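You operate a simulated robot arm through the tools that you are given. There is no shell and no other tool. Be economical: measure what you need, move in short steps, check, and stop when the job is done.

The job below is to be done with a simulated robot arm. You get a single attempt, and the scene is never put back.

JOB
Put the left pink tube end on the front edge of the bottling table. Stack the brown jar that says "No. 72" from the bench in front of the left stand on top of the brown jar marked "No. 26". Put one of the ice packs from the left cork mat on the right end of the pine bench. Take the purple card on the left end of the pine bench and put it away on the bench in front of the right stand. Take the black stopper on the left end of the pine bench and put it away on the top of the water bench. Put the sample cup from the upper shelf of the side table on the good tray. Put the blue cup in the inside of the sink. Put the blue beaker on the top of the long bench away on the desk top. Put the teal beaker in the inside of the sink. Take the wild mint drying tray and leave it on the left half of the narrow table. Count the little beakers on the top of the long bench, then put as many of the glass jars from the top of the long bench on the desk top. The order is free. Set down upright: purple card, black stopper, blue beaker, teal beaker, glass jar.

It is judged by the outcome, as a careful person would: the job done as asked, and still so three seconds after it is handed in. It fails if anything else is knocked over, pushed out of place, dropped, spilled or broken. Lids that push on must go on centred and level and be pressed home; caps that screw on are set level and turned clockwise until they are tight.

ROBOT AND FRAMES
A 6-joint arm with a two-finger gripper on a trunk, on a base that drives. Base frame: it is fixed to the floor where the robot stands at the start and does not move with it; the origin is under the middle of the robot, x ahead of it, y to its left, z up; the surface under the hand at the start is at about z = 76. Units: cm, degrees, N and s.
With the tool pointing down near the work surface it reaches from about 30 to 74 cm from the robot's upright axis, wherever it stands. Its first joint turns from -166.0 to 166.0 degrees. Places, roughly: bench in front of the right stand (34x25 cm) [52, -216, 76]; black stopper (4x4x5 cm) [70, 90, 80]; blue beaker [-300, -125, 75]; blue cup (8x8x7 cm) [-140, -150, 80]; brown jar [50, -25, 75]; desk top [-490, 0, 80]; front edge of the bottling table (180x12 cm) [-112, 14, 80]; glass jar [-350, 0, 75]; good tray [-500, 50, 100]; ice pack (4x11x13 cm) [50, 100, 80]; inside of the sink [-180, -360, 70]; left half of the narrow table [-510, -160, 80]; left pink tube end (3x3x5 cm) [50, 0, 80]; little beaker [-300, 50, 75]; purple card [75, 125, 75]; right end of the pine bench [70, -280, 80]; sample cup (6x6x5 cm) [-170, -130, 50]; teal beaker (6x6x8 cm) [-360, -90, 80]; top of the water bench [60, 220, 80]; wild mint drying tray [-350, -75, 75]. Payload 1.57 kg.
The TCP is the grasp point between the finger pads, 2.1 cm short of the fingertips. In the tool frame z runs along the fingers and y along their closing line. Largest opening 7 cm; the body of the gripper starts 5 cm behind the TCP.
Orientation is told as [roll, pitch, yaw] about the base's x, y, z axes, in that order, counted from this pose: with the fingers straight down and closing along the base's y, the tool's x points along the base's -x, its y along +y and its z along -z.

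CONTROLS
- The arm moves only by the tool nudge_tool. Its argument "series" is a list of rows, each an object of numbers (a shift or turn left out is 0, a gripper value left out holds the last): "dx", "dy", "dz": the shift along the base's x, y, z in cm; "ax", "ay", "az": the turn, a rotation vector about the base's x, y, z in degrees; "fingers": the gripper command, from -1 (shut) to 1 (fully open), values between in proportion. In form: [{"dx": .., "dy": .., "dz": .., "ax": .., "ay": .., "az": .., "fingers": ..}, ...]. A call has 1 to 8 rows; each row is the pose to reach, as a shift and turn from the pose commanded when the call began. A row lasts 0.2 s, in which the tool goes at most 5 cm and 8.6 degrees; a call with a longer step from one row to the next is refused whole, and so is a gripper value outside its range. A pose out of reach is approached as far as the arm can. The call stops where the force on the tool passes 40 N (or 10 N more than at its start, if that is more) or the arm is blocked; 0.2 s more then pass. Each finger halts on what it meets, pressing with about 26 N; the grip force reading is that of the motor and also rises with nothing between the fingers. The clock runs only during rows and for 0.2 s after the last one: add rows that repeat a pose to give the fingers time. It gives the time, the measured TCP pose, the force on the tool (base axes), the opening and the grip force at its end, in the units of the frame above (readings bear some noise), with the torque about the TCP (base axes, N m) and any sound that the robot's microphone picked up, and new pictures: "views" is both (left out), scene, wrist or none.
- Cameras (640 x 400 px; columns grow to the right, rows downward): "scene" is now at [-2.84, 10.95, 145.72]; the picture's right is [-0.82, -0.57, 0.00], its down [-0.53, 0.76, -0.36] and it looks along [0.21, -0.30, -0.93] (base axes); focal length 214 px, centre (320, 200). "wrist" rides on the gripper at [7.9, 0.4, -8.1] in the tool frame; the picture's right is [-0.05, 1.00, 0.00], its down [-0.67, -0.04, -0.74] and it looks along [-0.74, -0.04, 0.67] (tool axes); focal length 256 px, centre (320, 200).
- steer(legs): drives the robot by 1 to 6 legs, each [ahead, left, turn to the left] in cm, cm and degrees, along the robot's own axes; the way and the turn of a leg run together, so that a leg with both is an arc; at most 150 cm and 180 degrees a leg. The arm and the cameras ride along, it lands a little off, and it stops where it bumps. It gives what a move gives, and a new picture of the scene camera.
- aim_head(pan, tilt): turns the head with the scene camera to pan (to the left, within 155 degrees either way) and tilt (down, from -29 to 69), counted from straight ahead of the robot. It gives what a move gives, and a new picture of the scene camera.
- probe_pixels(camera, pixels): there is no depth. For up to 12 entries [column, row, z] of the newest picture of that camera ("zoom" is the newest enlarged one), the place [x, y] in the base frame at which the ray of that pixel passes the height z, good to about 0.2 cm. It takes no simulated time.
- zoom(camera, box): a new picture of the part [left, top, right, bottom] of that camera's present view, enlarged. It takes no simulated time.
- job_done(): hands the job in; it is judged then, once.

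Work in short steps. Measure before you move; look again where a grasp or a placing could have gone wrong, and mend it. You have 378 turns and 360 pictures in all, those below and enlarged ones among them. Open the gripper and draw the arm clear of the work before you hand the job in, unless the task says otherwise; then end with one line.

The tools are called after "Emit:" as a command line: name --argument value ..., lists and objects as JSON in quotes. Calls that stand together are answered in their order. nudge_tool: Moves the arm, as the interface text tells. Its arguments: {"type":"object","properties":{"series":{"type":"array"},"views":{"type":"string","enum":["both","scene","wrist","none"]}},"required":["series"]} The other tools are called the same way: steer (legs) drives the base; aim_head (pan, tilt) turns the head that bears the scene camera; probe_pixels (camera, pixels) gives the place at which the rays of pixels pass given heights; zoom (camera, box) takes an enlarged picture of a part of a camera's view; job_done () hands the job in.

At the start:

```text
clock: 0.0
tcp_pos: [41.6, -6.33, 107.88]
tcp_rot: [-0.1, 0.0, 0.0]
force: [-0.4, -0.2, 0.3]
wrist_torque: [-0.01, 0.0, -0.01]
opening: 7.0
gripper_force: 0.0
robot x, y, heading: [-0.46, 0.15, 0.2]
head pan, tilt: [-55.1, 68.8]
```

scene: 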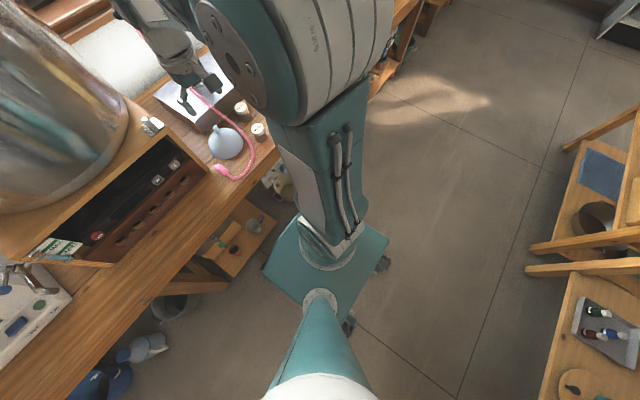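
wrist: 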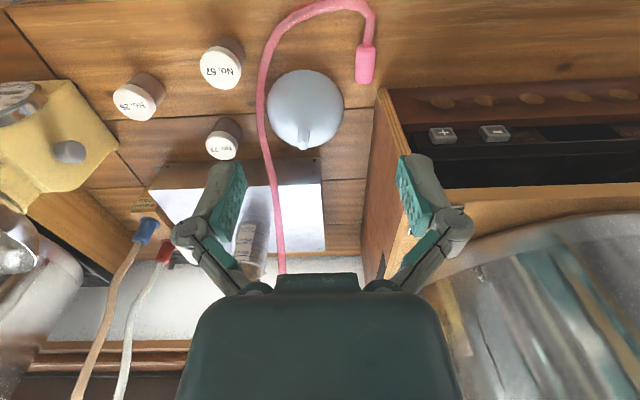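

The scene camera is looking steeply down; I aim the head ahead at the bench to see the layout.

Emit:
aim_head --pan 0 --tilt 40

Emit:
zoom --camera "wrist" --box '[0, 0, 640, 400]'

```text
clock: 1.2
tcp_pos: [41.66, -6.36, 107.89]
tcp_rot: [-0.1, -0.1, 0.0]
force: [-0.7, 0.4, -0.1]
wrist_torque: [0.0, 0.0, 0.02]
opening: 7.0
gripper_force: 0.1
robot x, y, heading: [0.17, 0.08, -0.3]
head pan, tilt: [0.0, 40.0]
```

scene: 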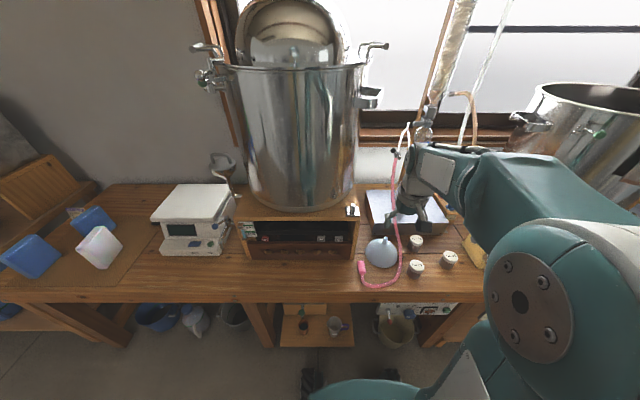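

```text
1.00 times, centred on (320, 200) of wrist (not enlarged: the box is as wide or as high as the picture)
```

zoom: 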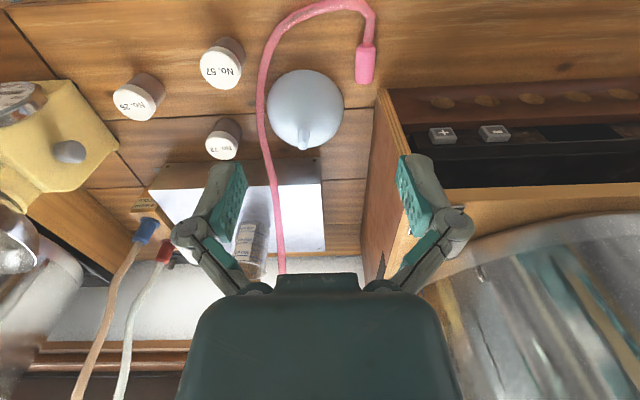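

I read the jar labels by zooming in the wrist view.

Emit:
zoom --camera "wrist" --box '[90, 20, 270, 170]'

Emit:
probe_pixels --camera "wrist" --pixels '[[220, 70, 82], [132, 102, 82], [222, 145, 82], [364, 65, 77.5], [366, 50, 77.5], [304, 110, 80]]'

Emit:
aim_head --pan 45 --tilt 30

Emit:
aim_head --pan -45 --tilt 30

Emit:
aim_head --pan -95 --tilt 25

Emit:
aim_head --pan -145 --tilt 25

Emit:
aim_head --pan 95 --tilt 25

Emit:
aim_head --pan 145 --tilt 25

```text
2.67 times, centred on (180, 95) of wrist
```

zoom: 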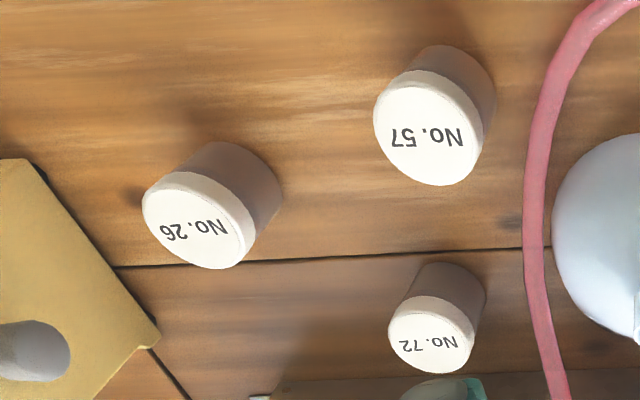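

```text
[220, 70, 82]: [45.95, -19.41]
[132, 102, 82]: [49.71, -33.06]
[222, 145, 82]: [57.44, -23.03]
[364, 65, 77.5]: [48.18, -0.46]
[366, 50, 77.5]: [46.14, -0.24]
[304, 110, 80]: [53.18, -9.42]
```

```text
clock: 2.4
tcp_pos: [41.66, -6.44, 107.86]
tcp_rot: [-0.2, -0.1, 0.0]
force: [0.8, 0.4, -0.6]
wrist_torque: [0.0, -0.01, 0.02]
opening: 7.0
gripper_force: 0.0
robot x, y, heading: [0.41, 0.06, -0.1]
head pan, tilt: [45.0, 30.0]
```

scene: 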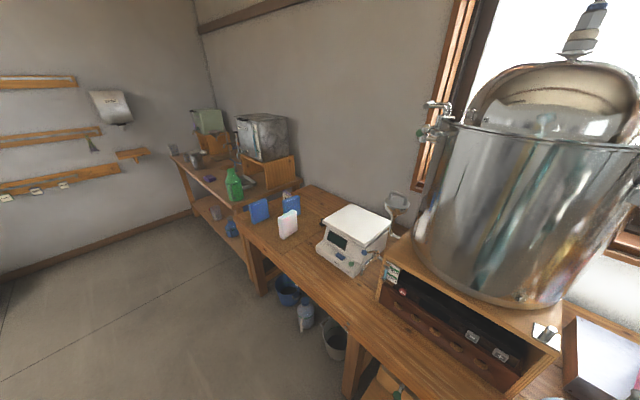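

```text
clock: 4.0
tcp_pos: [41.6, -6.23, 107.9]
tcp_rot: [-0.1, 0.0, 0.0]
force: [0.1, 0.4, 0.3]
wrist_torque: [0.0, -0.02, -0.01]
opening: 7.02
gripper_force: 0.0
robot x, y, heading: [0.08, -0.26, -0.1]
head pan, tilt: [-45.0, 30.0]
```

scene: 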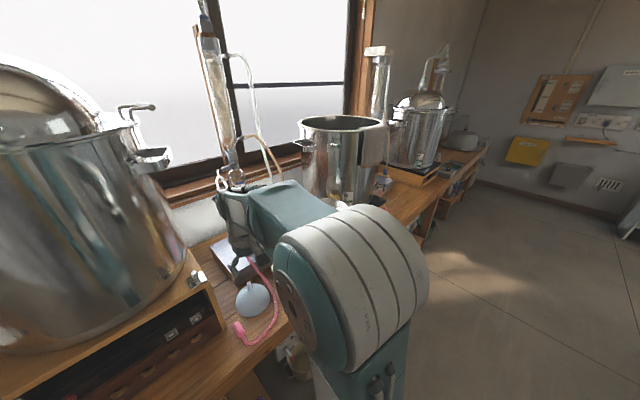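

```text
clock: 5.2
tcp_pos: [41.61, -6.4, 107.85]
tcp_rot: [-0.1, 0.0, 0.0]
force: [0.2, -0.5, -0.4]
wrist_torque: [-0.01, 0.0, -0.02]
opening: 7.0
gripper_force: 0.1
robot x, y, heading: [0.3, 0.07, -0.0]
head pan, tilt: [-95.0, 25.0]
```

scene: 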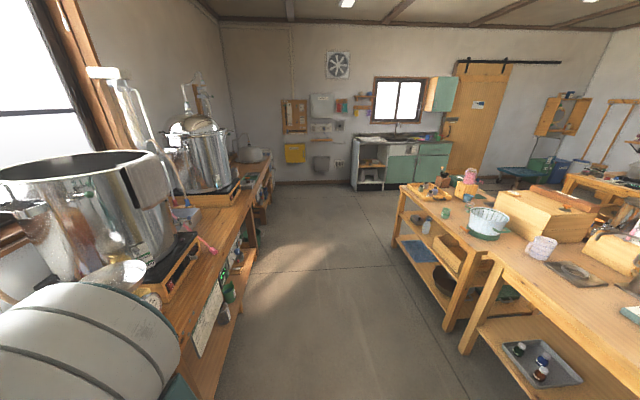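

```text
clock: 6.4
tcp_pos: [41.68, -6.38, 107.92]
tcp_rot: [-0.1, 0.0, 0.0]
force: [0.7, 0.7, 0.4]
wrist_torque: [0.02, 0.04, -0.01]
opening: 6.99
gripper_force: 0.0
robot x, y, heading: [0.08, 0.04, -0.2]
head pan, tilt: [-145.0, 25.0]
```

scene: 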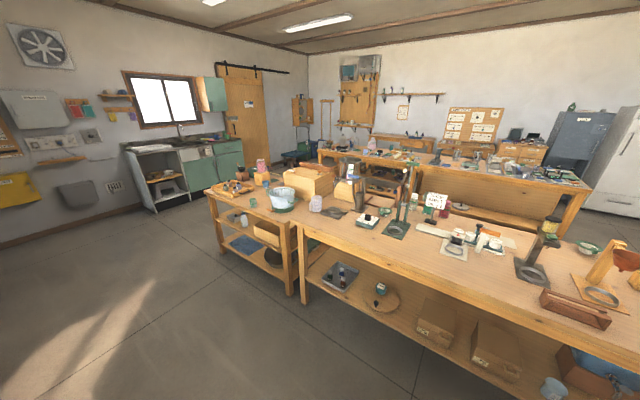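

```text
clock: 9.8
tcp_pos: [41.6, -6.36, 108.02]
tcp_rot: [-0.1, 0.0, 0.0]
force: [-0.3, -0.8, 0.3]
wrist_torque: [-0.02, 0.02, 0.03]
opening: 7.0
gripper_force: 0.1
robot x, y, heading: [-0.05, 0.13, -0.1]
head pan, tilt: [95.0, 25.0]
```

scene: 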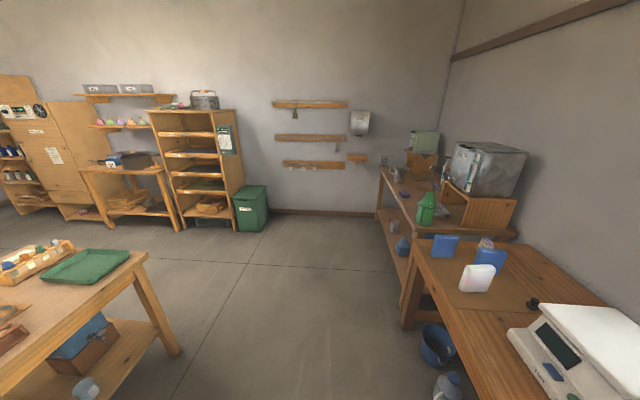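

```text
clock: 10.9
tcp_pos: [41.61, -6.33, 107.87]
tcp_rot: [0.0, 0.0, 0.1]
force: [0.8, 0.0, -0.6]
wrist_torque: [0.0, 0.04, 0.01]
opening: 7.0
gripper_force: 0.0
robot x, y, heading: [0.1, -0.23, -0.0]
head pan, tilt: [145.0, 25.0]
```

scene: 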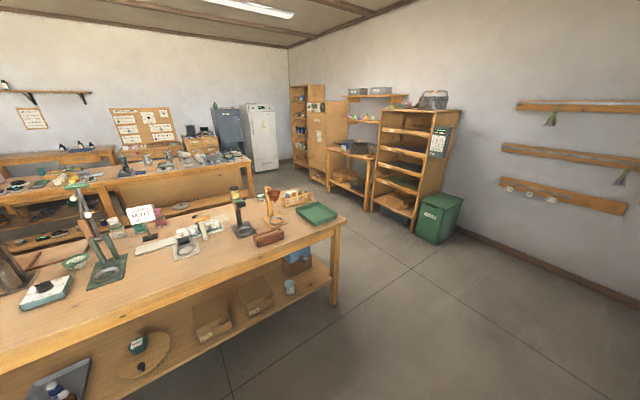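

Jars: No.57 (46,-19), No.26 (50,-33), No.72 (57,-23). I move the hand nearer to No.72 staying high and look again for a precise position.

Emit:
nudge_tool --series '[{"dx": 2, "dy": -4, "dz": -2}, {"dx": 4, "dy": -8, "dz": -4}, {"dx": 6, "dy": -12, "dz": -6}, {"dx": 8, "dy": -15, "dz": -8}]' --views "wrist"

Emit:
aim_head --pan -15 --tilt 50

```text
clock: 11.9
tcp_pos: [49.54, -21.46, 99.78]
tcp_rot: [0.0, 0.0, 0.0]
force: [-0.6, 0.4, 1.0]
wrist_torque: [0.0, -0.01, 0.04]
opening: 6.99
gripper_force: 0.1
robot x, y, heading: [0.14, 0.18, -0.0]
head pan, tilt: [145.0, 25.0]
```

wrist: 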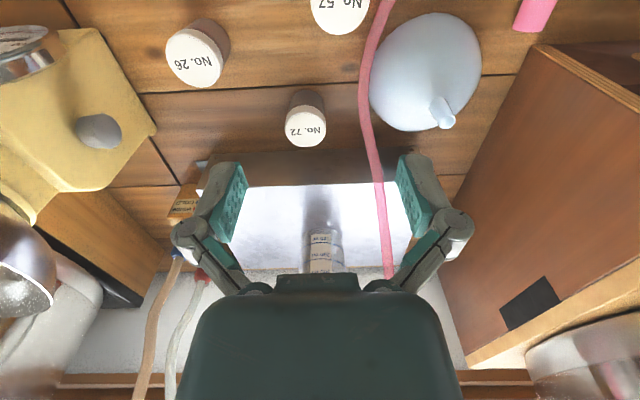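

```text
clock: 14.4
tcp_pos: [49.4, -21.21, 99.8]
tcp_rot: [0.0, 0.0, 0.0]
force: [-1.1, 0.3, -0.5]
wrist_torque: [0.02, -0.02, -0.03]
opening: 7.01
gripper_force: 0.1
robot x, y, heading: [0.08, 0.08, -0.1]
head pan, tilt: [-15.0, 50.0]
```

scene: 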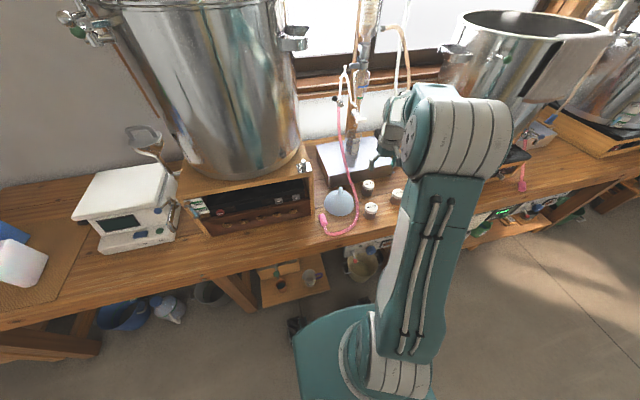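

I triangulate the lids and bases from this second view.

Emit:
zoom --camera "wrist" --box '[150, 0, 450, 180]'

Emit:
probe_pixels --camera "wrist" --pixels '[[306, 127, 80], [306, 127, 82], [306, 127, 84], [195, 57, 80], [195, 57, 82], [195, 57, 84], [285, 127, 82], [327, 127, 82], [305, 91, 76], [370, 120, 80], [207, 20, 76]]'

```text
2.13 times, centred on (300, 90) of wrist
```

zoom: 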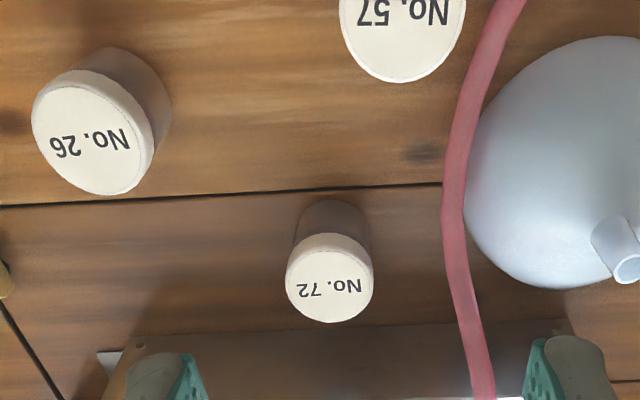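

```text
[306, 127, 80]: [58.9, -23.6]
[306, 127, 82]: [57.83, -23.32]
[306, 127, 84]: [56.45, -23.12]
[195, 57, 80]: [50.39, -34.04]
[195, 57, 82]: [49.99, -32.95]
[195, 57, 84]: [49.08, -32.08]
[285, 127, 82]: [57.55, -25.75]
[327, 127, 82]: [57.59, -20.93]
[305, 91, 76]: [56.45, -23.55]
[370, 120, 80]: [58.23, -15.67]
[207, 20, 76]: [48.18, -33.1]
```

No.72 lid is near (58.3,-23.4), ~5 cm wide, top ≈81. I go above it at lower height to refine.

Emit:
nudge_tool --series '[{"dx": 3, "dy": -1, "dz": -4}, {"dx": 6, "dy": -1.7, "dz": -8}, {"dx": 8.3, "dy": -1.9, "dz": -11}]' --views "wrist"

Emit:
probe_pixels --camera "wrist" --pixels '[[306, 127, 80], [320, 200, 80]]'

```text
refused: row 1 steps farther than a row can; nothing moved
```

```text
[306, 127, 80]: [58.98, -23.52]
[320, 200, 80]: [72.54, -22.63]
```

Smaller steps.

Emit:
nudge_tool --series '[{"dx": 2.5, "dy": -0.7, "dz": -3}, {"dx": 5, "dy": -1.4, "dz": -6}, {"dx": 7.5, "dy": -1.8, "dz": -9}, {"dx": 8.8, "dy": -1.9, "dz": -11}, {"dx": 8.8, "dy": -1.9, "dz": -11}]' --views "wrist"

```text
clock: 15.6
tcp_pos: [58.21, -23.32, 88.89]
tcp_rot: [0.0, 0.0, 0.0]
force: [0.0, 0.5, -0.6]
wrist_torque: [-0.01, -0.01, 0.01]
opening: 6.99
gripper_force: 0.1
robot x, y, heading: [-0.39, 0.1, -0.0]
head pan, tilt: [-15.0, 50.0]
```

wrist: 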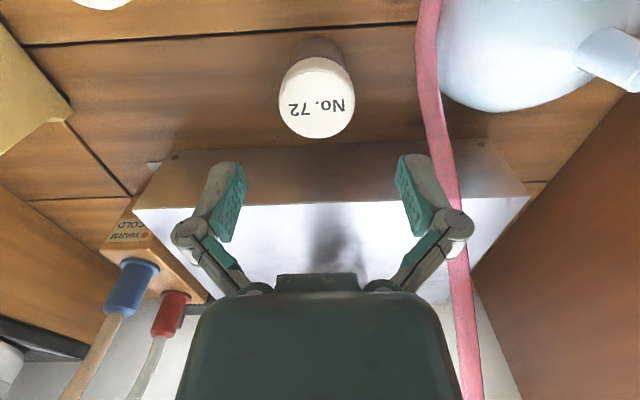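

I probe the lid centre, tube, and metal box front at plausible heights.

Emit:
probe_pixels --camera "wrist" --pixels '[[317, 98, 82], [317, 98, 81], [317, 98, 80], [432, 100, 77], [440, 150, 79], [440, 150, 83], [300, 148, 76], [300, 204, 83], [320, 60, 76], [279, 97, 81], [355, 97, 81]]'

```text
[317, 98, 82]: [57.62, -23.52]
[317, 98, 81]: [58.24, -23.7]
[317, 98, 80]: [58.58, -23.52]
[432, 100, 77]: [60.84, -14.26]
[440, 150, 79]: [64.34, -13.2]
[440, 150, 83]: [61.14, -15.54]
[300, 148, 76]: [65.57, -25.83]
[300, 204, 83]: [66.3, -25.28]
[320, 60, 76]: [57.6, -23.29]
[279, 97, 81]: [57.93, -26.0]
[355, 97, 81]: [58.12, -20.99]
```

Jar centre ≈ (58.1,-23.5), 5 cm wide; box front is at x≈65, tube at y≈-14: clear. I descend to z≈79.3 and close.

Emit:
nudge_tool --series '[{"dx": -0.1, "dy": -0.2, "dz": -3}, {"dx": -0.1, "dy": -0.2, "dz": -6}, {"dx": -0.1, "dy": -0.2, "dz": -9.5}, {"dx": -0.1, "dy": -0.2, "dz": -9.5}, {"dx": -0.1, "dy": -0.2, "dz": -9.5, "fingers": -1}, {"dx": -0.1, "dy": -0.2, "dz": -9.5, "fingers": -1}, {"dx": -0.1, "dy": -0.2, "dz": -9.5, "fingers": -1}]' --views "wrist"

```text
clock: 17.2
tcp_pos: [58.21, -23.93, 79.43]
tcp_rot: [-0.1, -0.1, 0.0]
force: [0.4, -1.3, 9.5]
wrist_torque: [0.07, -0.02, -0.01]
opening: 4.67
gripper_force: 25.5
robot x, y, heading: [-0.02, -0.24, 0.1]
head pan, tilt: [-15.0, 50.0]
```

wrist: 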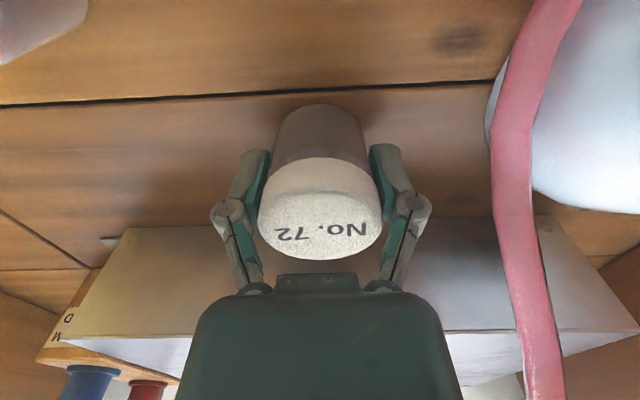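

Gripped (4.67 cm). Lift and move over No.26 to measure it.

Emit:
nudge_tool --series '[{"dz": 4.5}, {"dz": 9}, {"dz": 13.5}, {"dx": -2, "dy": -3, "dz": 16}, {"dx": -5, "dy": -6, "dz": 18}, {"dx": -8, "dy": -9.5, "dz": 18}, {"dx": -8, "dy": -9.5, "dz": 18}]' --views "wrist"

```text
clock: 18.8
tcp_pos: [50.35, -32.92, 97.16]
tcp_rot: [0.0, 0.1, 0.0]
force: [0.8, 0.2, -1.6]
wrist_torque: [0.0, 0.0, 0.03]
opening: 4.68
gripper_force: 26.1
robot x, y, heading: [-0.04, -0.02, -0.1]
head pan, tilt: [-15.0, 50.0]
```

wrist: 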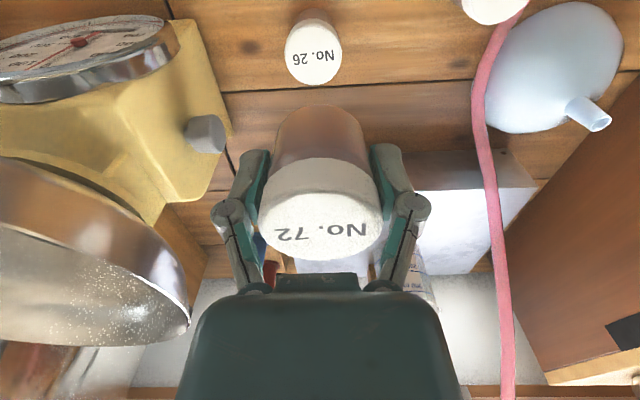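

I measure No.26 and how near the yellow scale pan is.

Emit:
probe_pixels --camera "wrist" --pixels '[[313, 53, 81], [313, 53, 80.5], [285, 52, 81], [341, 52, 81], [313, 8, 76], [188, 300, 85], [188, 300, 95], [225, 135, 80], [225, 135, 90], [317, 238, 102]]'

Emit:
zoom --camera "scene" --box '[260, 100, 460, 260]'

```text
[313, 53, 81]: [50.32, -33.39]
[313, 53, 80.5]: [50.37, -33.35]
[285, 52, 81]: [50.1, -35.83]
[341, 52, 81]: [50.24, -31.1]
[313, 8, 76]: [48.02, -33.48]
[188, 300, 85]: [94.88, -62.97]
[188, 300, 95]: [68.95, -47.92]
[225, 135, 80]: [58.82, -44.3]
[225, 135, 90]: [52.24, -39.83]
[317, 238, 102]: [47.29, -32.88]
```

```text
2.50 times, centred on (360, 180) of scene
```

zoom: 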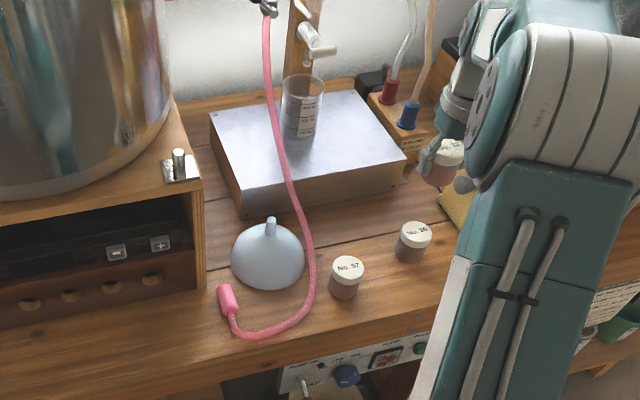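

I check where the held jar sits relative to the TCP, using the lid face's far edge and the body's bottom near edge.

Emit:
probe_pixels --camera "wrist" --pixels '[[320, 262, 99], [320, 262, 98.6], [320, 105, 93.7], [320, 232, 99], [258, 215, 98.8], [382, 215, 98.8]]'

Emit:
zoom --camera "wrist" --box '[220, 90, 420, 290]'

```text
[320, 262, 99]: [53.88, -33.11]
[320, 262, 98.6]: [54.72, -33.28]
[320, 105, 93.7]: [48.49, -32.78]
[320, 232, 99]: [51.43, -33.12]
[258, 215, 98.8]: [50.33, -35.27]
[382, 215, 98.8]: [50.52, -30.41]
```

```text
2.00 times, centred on (320, 190) of wrist
```

zoom: 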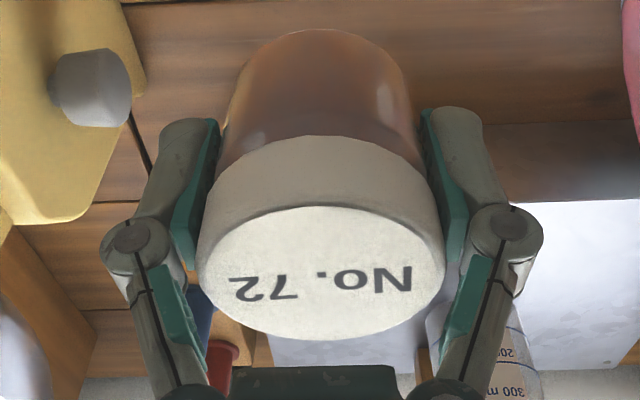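

Held jar centre ≈ (50.95,-32.85); target (50.3,-33.4). I shift and descend to just above the lid.

Emit:
nudge_tool --series '[{"dx": -0.65, "dy": -0.55, "dz": -3}, {"dx": -0.65, "dy": -0.55, "dz": -6}, {"dx": -0.65, "dy": -0.55, "dz": -9}, {"dx": -0.65, "dy": -0.55, "dz": -11}, {"dx": -0.65, "dy": -0.55, "dz": -11}]' --views "both"

```text
clock: 20.0
tcp_pos: [49.67, -33.66, 86.5]
tcp_rot: [0.0, 0.0, 0.0]
force: [-0.4, -1.2, -1.2]
wrist_torque: [0.0, 0.0, -0.04]
opening: 4.7
gripper_force: 26.1
robot x, y, heading: [-0.27, 0.14, 0.0]
head pan, tilt: [-15.0, 50.0]
```

scene: 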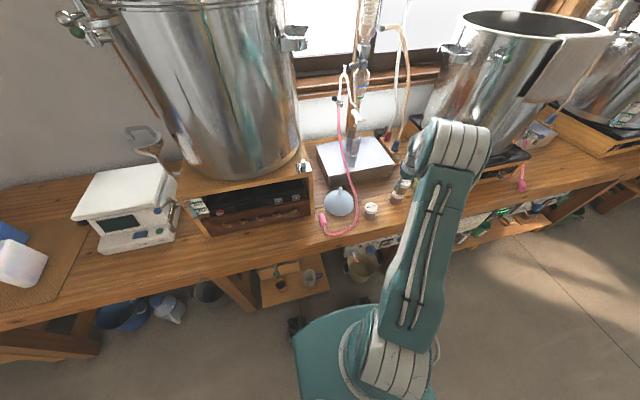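
wrist: 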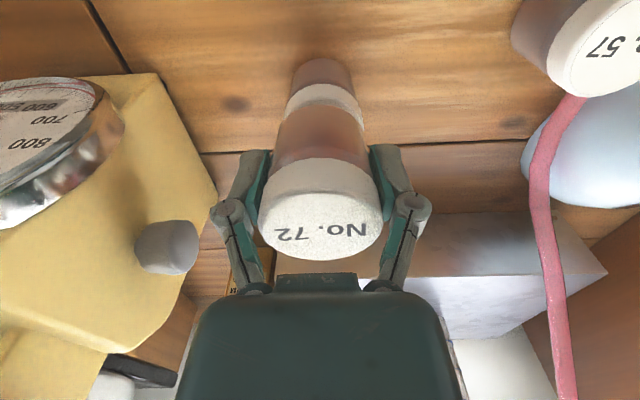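

Emit:
zoom --camera "wrist" --box '[240, 40, 400, 200]'

Emit:
zoom --camera "scene" --box '[360, 160, 440, 220]'

```text
2.50 times, centred on (320, 120) of wrist
```

zoom: 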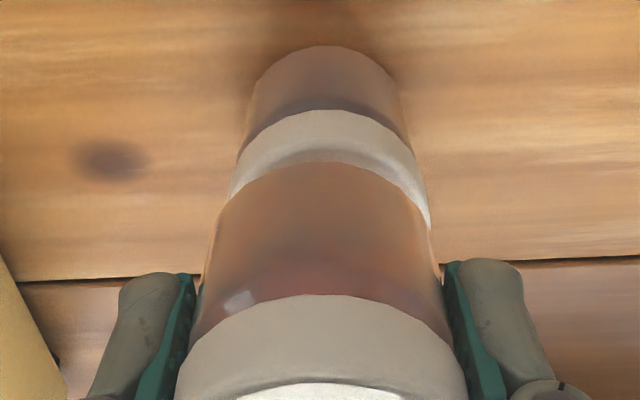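

```text
6.67 times, centred on (400, 190) of scene
```

zoom: 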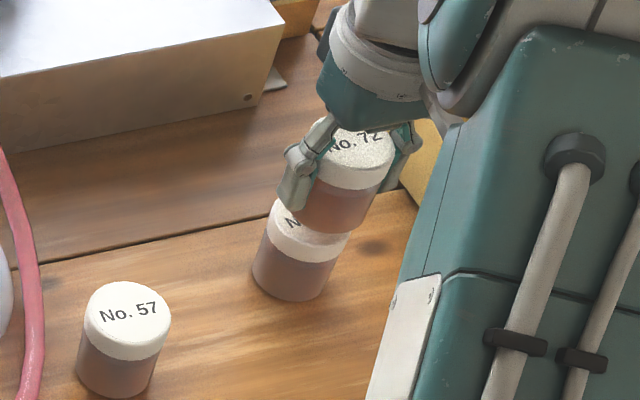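

Alignment looks good laterally; I lower in small steps to contact.

Emit:
nudge_tool --series '[{"dz": -0.5}, {"dz": -0.9}, {"dz": -0.9}]' --views "wrist"

Emit:
zoom --camera "scene" --box '[360, 160, 440, 220]'

```text
clock: 20.8
tcp_pos: [49.74, -33.65, 85.35]
tcp_rot: [0.0, 0.0, 0.0]
force: [0.3, -0.2, -1.4]
wrist_torque: [0.0, -0.01, 0.02]
opening: 4.69
gripper_force: 26.0
robot x, y, heading: [-0.03, -0.04, -0.1]
head pan, tilt: [-15.0, 50.0]
```

wrist: 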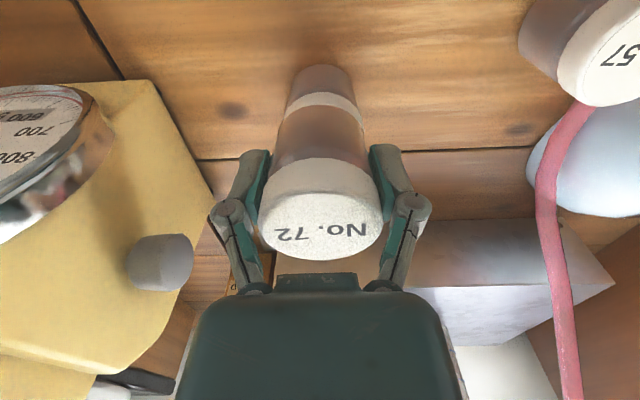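

```text
6.67 times, centred on (400, 190) of scene
```

zoom: 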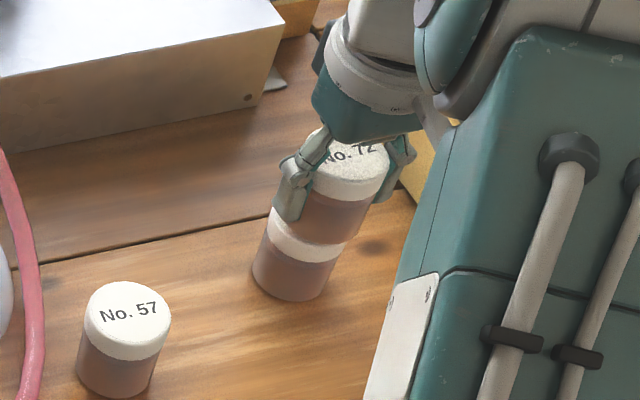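

Still no contact force; another half centimetre down in fine steps.

Emit:
nudge_tool --series '[{"dz": -0.3}, {"dz": -0.5}, {"dz": -0.7}]' --views "none"

Emit:
zoom --camera "scene" --box '[360, 160, 440, 220]'

```text
clock: 21.6
tcp_pos: [49.83, -33.44, 84.95]
tcp_rot: [-0.3, -0.2, 0.1]
force: [-2.1, -1.3, 21.0]
wrist_torque: [0.01, -0.11, -0.07]
opening: 4.74
gripper_force: 26.1
robot x, y, heading: [-0.06, 0.15, -0.2]
head pan, tilt: [-15.0, 50.0]
```

```text
6.67 times, centred on (400, 190) of scene
```

zoom: 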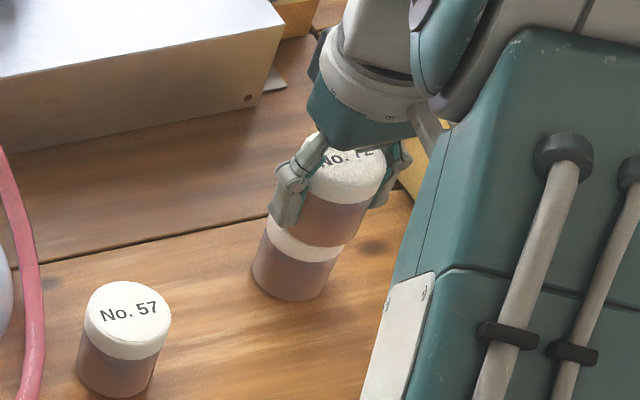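

Contact made (21 N). I relieve the press by 0.4 cm, then open gently.

Emit:
nudge_tool --series '[{"dz": 0.4, "fingers": -1}, {"dz": 0.4, "fingers": 0.5}, {"dz": 0.4, "fingers": 0.7}, {"dz": 0.4, "fingers": 0.9}]' --views "wrist"

Emit:
zoom --camera "scene" --box '[360, 160, 440, 220]'

```text
clock: 22.6
tcp_pos: [49.69, -33.59, 85.14]
tcp_rot: [0.0, 0.2, 0.0]
force: [-0.6, 0.5, -0.1]
wrist_torque: [0.02, 0.04, 0.02]
opening: 6.62
gripper_force: 0.0
robot x, y, heading: [-0.1, 0.36, 0.2]
head pan, tilt: [-15.0, 50.0]
```

wrist: 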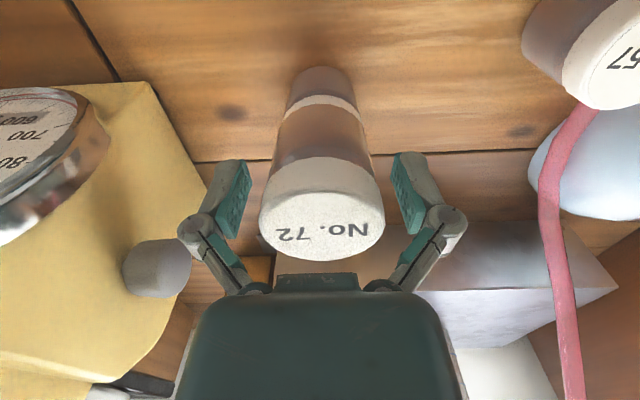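

```text
6.67 times, centred on (400, 190) of scene
```

zoom: 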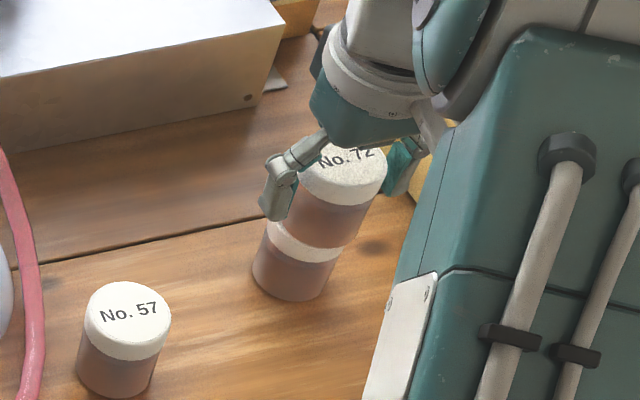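

The stack stands. I raise the hand clear, straight up.

Emit:
nudge_tool --series '[{"dz": 3, "fingers": 1}, {"dz": 7.5}, {"dz": 12}, {"dx": -3, "dy": 3, "dz": 14}, {"dx": -7, "dy": 6, "dz": 14}, {"dx": -9, "dy": 10, "dz": 14}, {"dx": -10, "dy": 14.5, "dz": 14}, {"dx": -10, "dy": 19, "dz": 14}]' --views "both"

Emit:
zoom --camera "scene" --box '[280, 0, 480, 260]'

```text
clock: 24.4
tcp_pos: [39.9, -14.45, 98.82]
tcp_rot: [-0.1, 0.0, -0.1]
force: [-1.0, 1.1, -0.8]
wrist_torque: [-0.01, -0.01, 0.0]
opening: 7.0
gripper_force: 0.0
robot x, y, heading: [-0.02, 0.1, 0.1]
head pan, tilt: [-15.0, 50.0]
```

scene: 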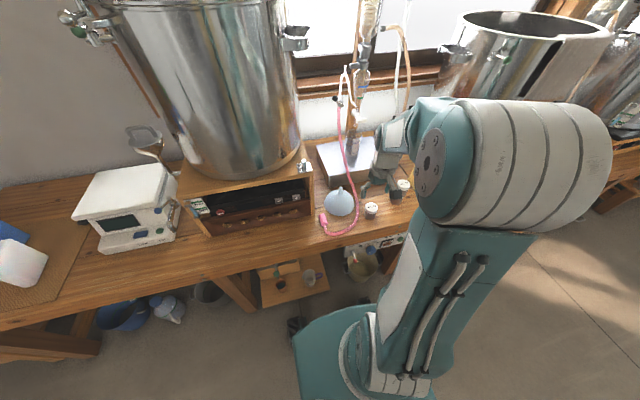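
wrist: 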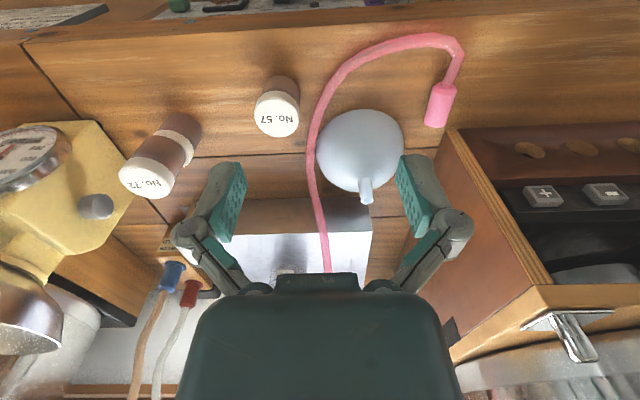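

```text
1.54 times, centred on (380, 130) of scene
```

zoom: 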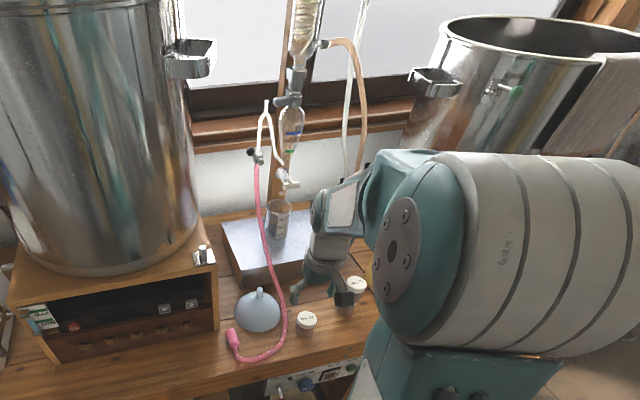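

I measure the pink end plug (px ~ (440,105)) for a grasp closing along y.

Emit:
probe_pixels --camera "wrist" --pixels '[[440, 104, 77.5], [436, 124, 77.5], [446, 86, 77.5], [427, 104, 77.5], [454, 104, 77.5], [447, 150, 76], [520, 240, 80]]'

Emit:
zoom --camera "wrist" --box '[340, 20, 540, 160]'

```text
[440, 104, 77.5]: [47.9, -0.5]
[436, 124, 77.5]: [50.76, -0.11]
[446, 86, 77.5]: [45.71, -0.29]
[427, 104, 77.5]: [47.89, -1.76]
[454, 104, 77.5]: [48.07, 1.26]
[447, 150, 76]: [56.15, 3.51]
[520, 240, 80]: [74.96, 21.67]
```

```text
2.86 times, centred on (440, 90) of wrist
```

zoom: 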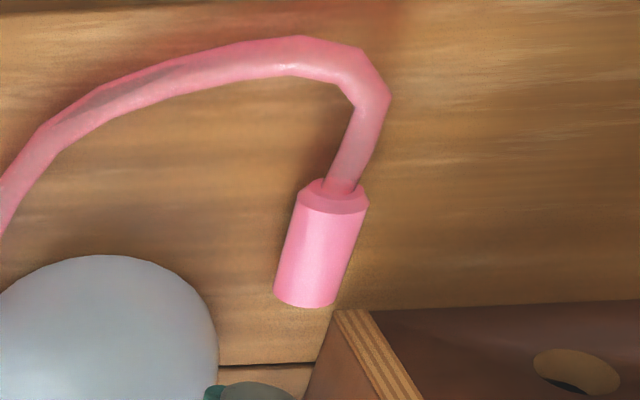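

Plug centre (47.9,-0.4,77.5), axis along x. I move above it.

Emit:
nudge_tool --series '[{"dx": 2, "dy": 4}, {"dx": 4, "dy": 8}, {"dx": 6, "dy": 11, "dz": -2}, {"dx": 8, "dy": 14.05, "dz": -5}, {"dx": 8, "dy": 14.05, "dz": -9}, {"dx": 8, "dy": 14.05, "dz": -12}, {"dx": 8, "dy": 14.05, "dz": -12}]' --views "wrist"

```text
clock: 26.0
tcp_pos: [47.84, -0.31, 87.17]
tcp_rot: [-0.1, 0.0, 0.0]
force: [-0.1, -0.2, -0.3]
wrist_torque: [0.0, -0.01, 0.01]
opening: 7.01
gripper_force: 0.0
robot x, y, heading: [0.43, 0.14, -0.1]
head pan, tilt: [-15.0, 50.0]
```

wrist: 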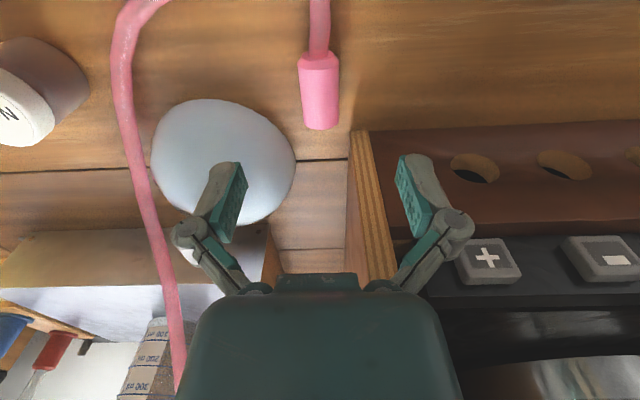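

I check the plug once more from here and descend.

Emit:
probe_pixels --camera "wrist" --pixels '[[319, 90, 77.5], [320, 128, 77.5], [316, 54, 77.5], [300, 90, 77.5], [340, 90, 77.5], [352, 135, 76], [290, 150, 80]]'

Emit:
nudge_tool --series '[{"dz": -3, "fingers": 0.5}, {"dz": -6, "fingers": 0.5}, {"dz": -8.6, "fingers": 0.5}, {"dz": -8.6, "fingers": 0.5}]' --views "wrist"

```text
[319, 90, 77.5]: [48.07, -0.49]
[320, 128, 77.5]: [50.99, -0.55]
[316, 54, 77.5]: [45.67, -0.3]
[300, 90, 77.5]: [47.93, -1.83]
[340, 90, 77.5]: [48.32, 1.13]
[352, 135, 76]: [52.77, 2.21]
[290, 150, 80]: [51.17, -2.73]
```

```text
clock: 27.0
tcp_pos: [47.85, -0.43, 78.63]
tcp_rot: [-0.1, 0.1, 0.0]
force: [0.5, 0.6, 0.3]
wrist_torque: [0.0, -0.01, 0.01]
opening: 5.28
gripper_force: 0.1
robot x, y, heading: [0.06, -0.09, -0.2]
head pan, tilt: [-15.0, 50.0]
```

wrist: 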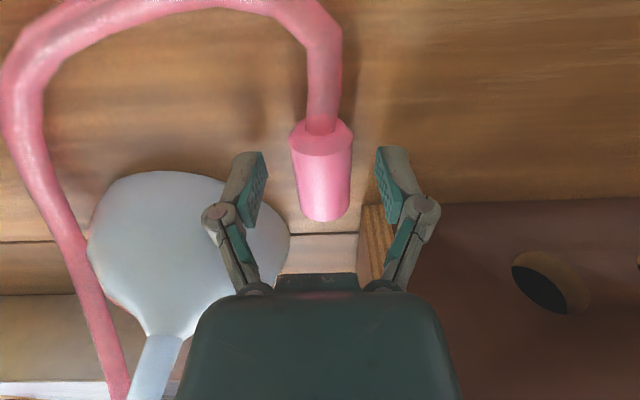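

Plug is between the fingers; I grip and lift slightly while watching the force.

Emit:
nudge_tool --series '[{"fingers": -1}, {"fingers": -1}, {"fingers": -1}, {"dz": 2, "fingers": -1}, {"dz": 5, "fingers": -1}]' --views "both"

```text
clock: 28.2
tcp_pos: [47.73, -0.34, 83.8]
tcp_rot: [-0.1, 0.1, 0.0]
force: [0.7, -0.3, -0.4]
wrist_torque: [0.02, 0.03, 0.02]
opening: 2.78
gripper_force: 25.8
robot x, y, heading: [0.23, 0.26, 0.0]
head pan, tilt: [-15.0, 50.0]
```

scene: 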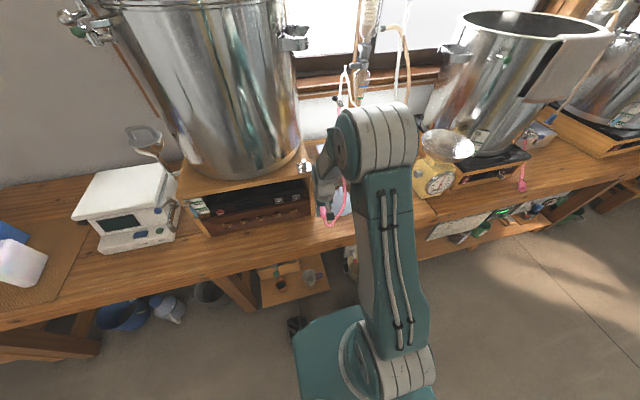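
wrist: 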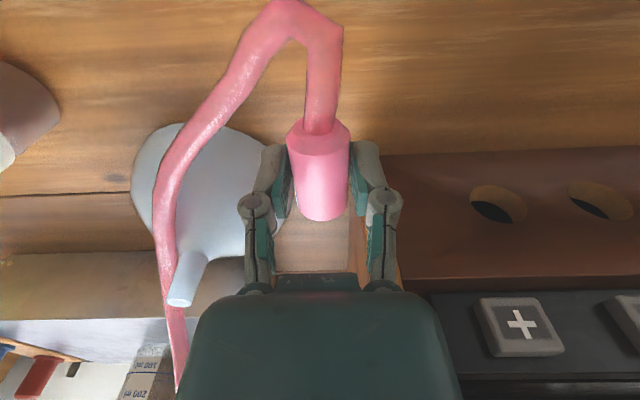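

The tube follows without resistance (−0.4 N). I lift further, drawing slightly toward the robot, checking the funnel.

Emit:
nudge_tool --series '[{"dx": -1, "dy": -1, "dz": 3}, {"dx": -2, "dy": -2, "dz": 6}, {"dx": -3, "dy": -3, "dz": 10}, {"dx": -4, "dy": -4, "dz": 14}, {"dx": -6, "dy": -4, "dz": 17}]' --views "both"

```text
clock: 29.4
tcp_pos: [41.41, -4.39, 100.82]
tcp_rot: [-0.1, 0.0, 0.1]
force: [-0.5, 0.3, -0.4]
wrist_torque: [0.01, -0.01, 0.02]
opening: 2.77
gripper_force: 25.8
robot x, y, heading: [-0.34, -0.13, 0.1]
head pan, tilt: [-15.0, 50.0]
```

scene: 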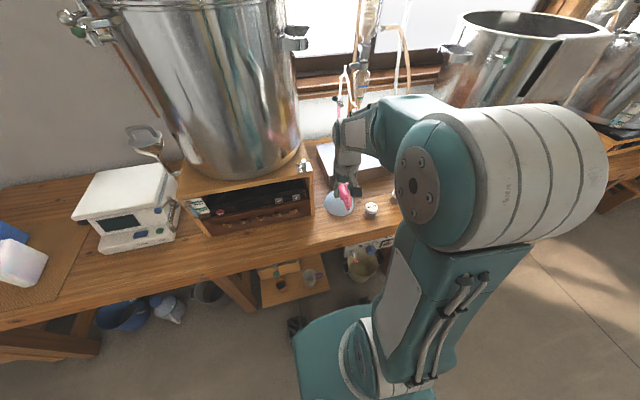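
wrist: 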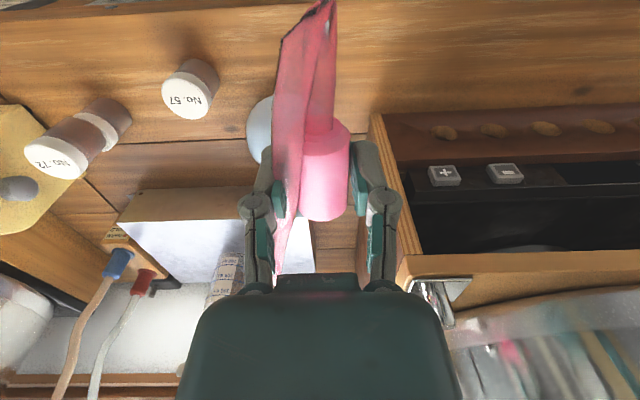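

The tube end is free to follow. I back the base up 30 cm and watch force for tautness.

Emit:
steer --legs '[[-30, 0, 0]]'

```text
clock: 31.5
tcp_pos: [11.33, -4.35, 100.55]
tcp_rot: [-0.1, 0.0, 0.0]
force: [0.3, -0.3, 0.1]
wrist_torque: [0.0, -0.01, -0.01]
opening: 2.77
gripper_force: 26.2
robot x, y, heading: [-30.29, -0.07, -0.2]
head pan, tilt: [-15.0, 50.0]
```

scene: 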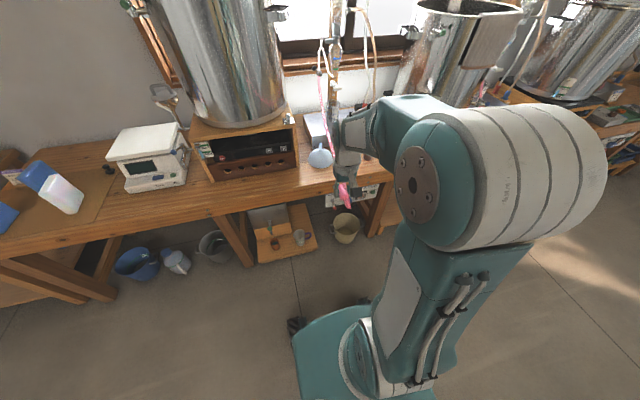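

No tension. I look behind at the bottling table's front edge to choose a free spot.

Emit:
aim_head --pan 150 --tilt 45

Emit:
aim_head --pan -150 --tilt 45

```text
clock: 34.0
tcp_pos: [11.25, -4.34, 100.74]
tcp_rot: [-0.2, 0.0, -0.1]
force: [-0.8, 0.1, -0.4]
wrist_torque: [0.01, 0.0, -0.01]
opening: 2.76
gripper_force: 26.2
robot x, y, heading: [-30.21, 0.17, -0.1]
head pan, tilt: [150.0, 45.0]
```

scene: 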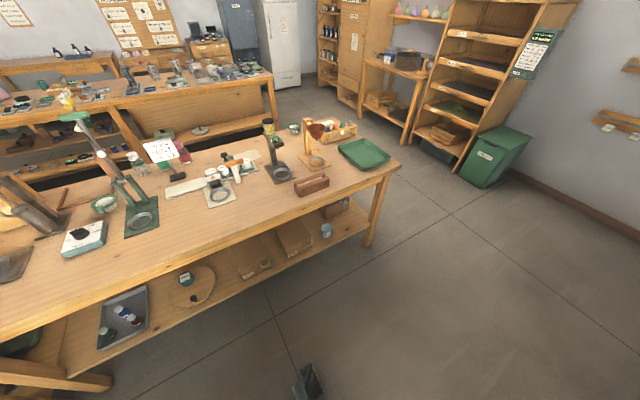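

```text
clock: 38.1
tcp_pos: [11.34, -4.34, 100.73]
tcp_rot: [-0.1, 0.0, -0.1]
force: [-0.7, -0.2, -0.4]
wrist_torque: [-0.02, -0.02, 0.03]
opening: 2.8
gripper_force: 26.7
robot x, y, heading: [-30.24, 0.04, 0.0]
head pan, tilt: [-150.0, 45.0]
```

scene: 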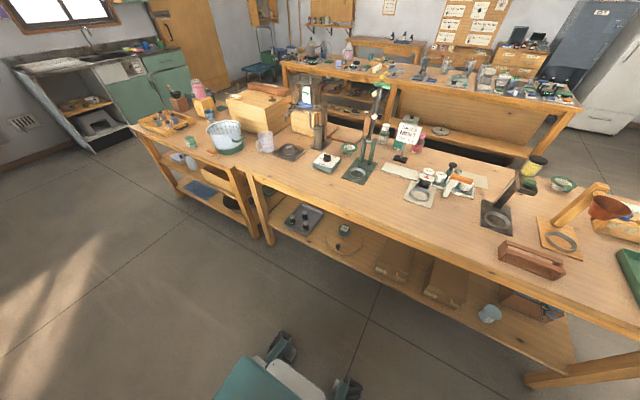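

The strip is free in the middle. I back up 25 more and turn around.

Emit:
steer --legs '[[-25, 0, 0], [0, 0, 90], [0, 0, 90]]'

Emit:
aim_head --pan 0 --tilt 50

```text
clock: 47.4
tcp_pos: [-95.49, 6.08, 100.63]
tcp_rot: [0.0, 0.0, 177.6]
force: [-0.6, 0.1, -1.8]
wrist_torque: [0.01, 0.0, 0.02]
opening: 2.76
gripper_force: 26.3
robot x, y, heading: [-54.03, -0.25, 177.4]
head pan, tilt: [-150.0, 45.0]
```

scene: 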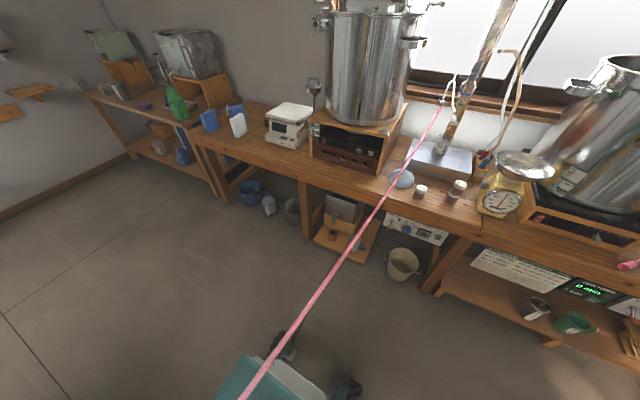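

```text
clock: 49.7
tcp_pos: [-95.5, 6.08, 100.72]
tcp_rot: [-0.1, 0.0, 177.7]
force: [-0.8, 0.4, -0.3]
wrist_torque: [0.03, 0.02, -0.04]
opening: 2.77
gripper_force: 26.1
robot x, y, heading: [-54.61, 0.29, 177.5]
head pan, tilt: [0.0, 50.0]
```

scene: 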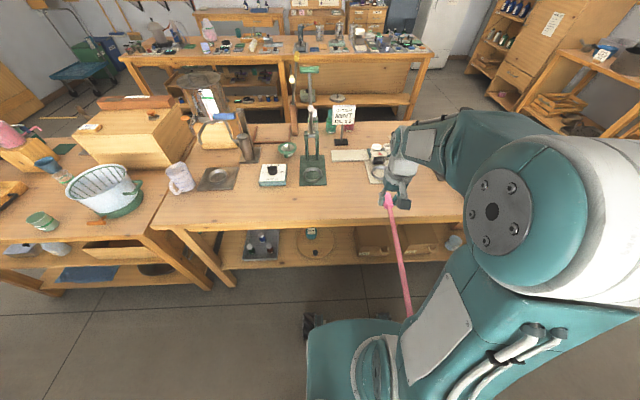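

The tube follows freely. I probe the table's front edge height/position near the hand.

Emit:
probe_pixels --camera "scene" --pixels '[[380, 221, 76], [380, 221, 80], [420, 221, 76], [375, 175, 76], [250, 224, 76]]'

Emit:
nudge_tool --series '[{"dx": -4}, {"dx": -8}, {"dx": -8}]' --views "wrist"

```text
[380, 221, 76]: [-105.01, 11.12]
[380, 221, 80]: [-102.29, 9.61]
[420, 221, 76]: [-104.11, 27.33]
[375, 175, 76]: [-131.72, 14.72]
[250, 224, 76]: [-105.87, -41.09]
```

```text
clock: 50.5
tcp_pos: [-103.7, 5.72, 100.87]
tcp_rot: [-0.2, 0.0, 177.6]
force: [-0.1, 0.2, -0.1]
wrist_torque: [-0.02, -0.01, 0.03]
opening: 2.75
gripper_force: 25.7
robot x, y, heading: [-54.31, -0.51, 177.3]
head pan, tilt: [0.0, 50.0]
```

wrist: 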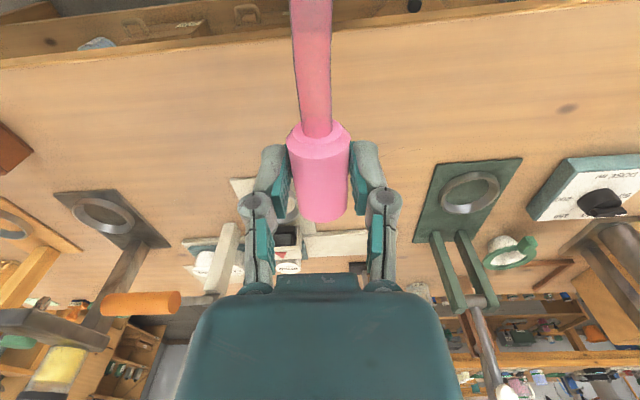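

Go over x≈-111.5 and descend to z≈84.

Emit:
probe_pixels --camera "wrist" --pixels '[[240, 180, 76], [420, 235, 76], [240, 50, 76], [400, 35, 76]]'

Emit:
nudge_tool --series '[{"dx": -4}, {"dx": -7.7, "dz": -2}, {"dx": -7.7, "dz": -7}, {"dx": -7.7, "dz": -12}, {"dx": -7.7, "dz": -16}, {"dx": -7.7, "dz": -16}]' --views "both"

```text
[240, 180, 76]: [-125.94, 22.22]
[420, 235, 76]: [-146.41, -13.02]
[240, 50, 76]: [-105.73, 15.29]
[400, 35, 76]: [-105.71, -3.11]
```

```text
clock: 51.9
tcp_pos: [-111.32, 5.74, 84.29]
tcp_rot: [-0.2, 0.0, 177.5]
force: [-0.2, 0.0, 0.5]
wrist_torque: [0.02, 0.0, 0.02]
opening: 2.75
gripper_force: 25.8
robot x, y, heading: [-54.24, 0.08, 177.5]
head pan, tilt: [0.0, 50.0]
```

scene: 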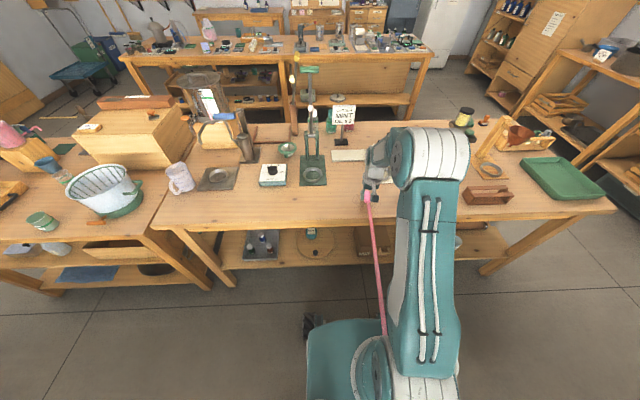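
wrist: 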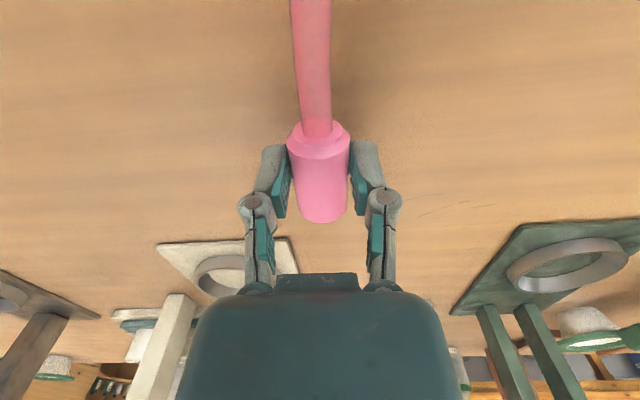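

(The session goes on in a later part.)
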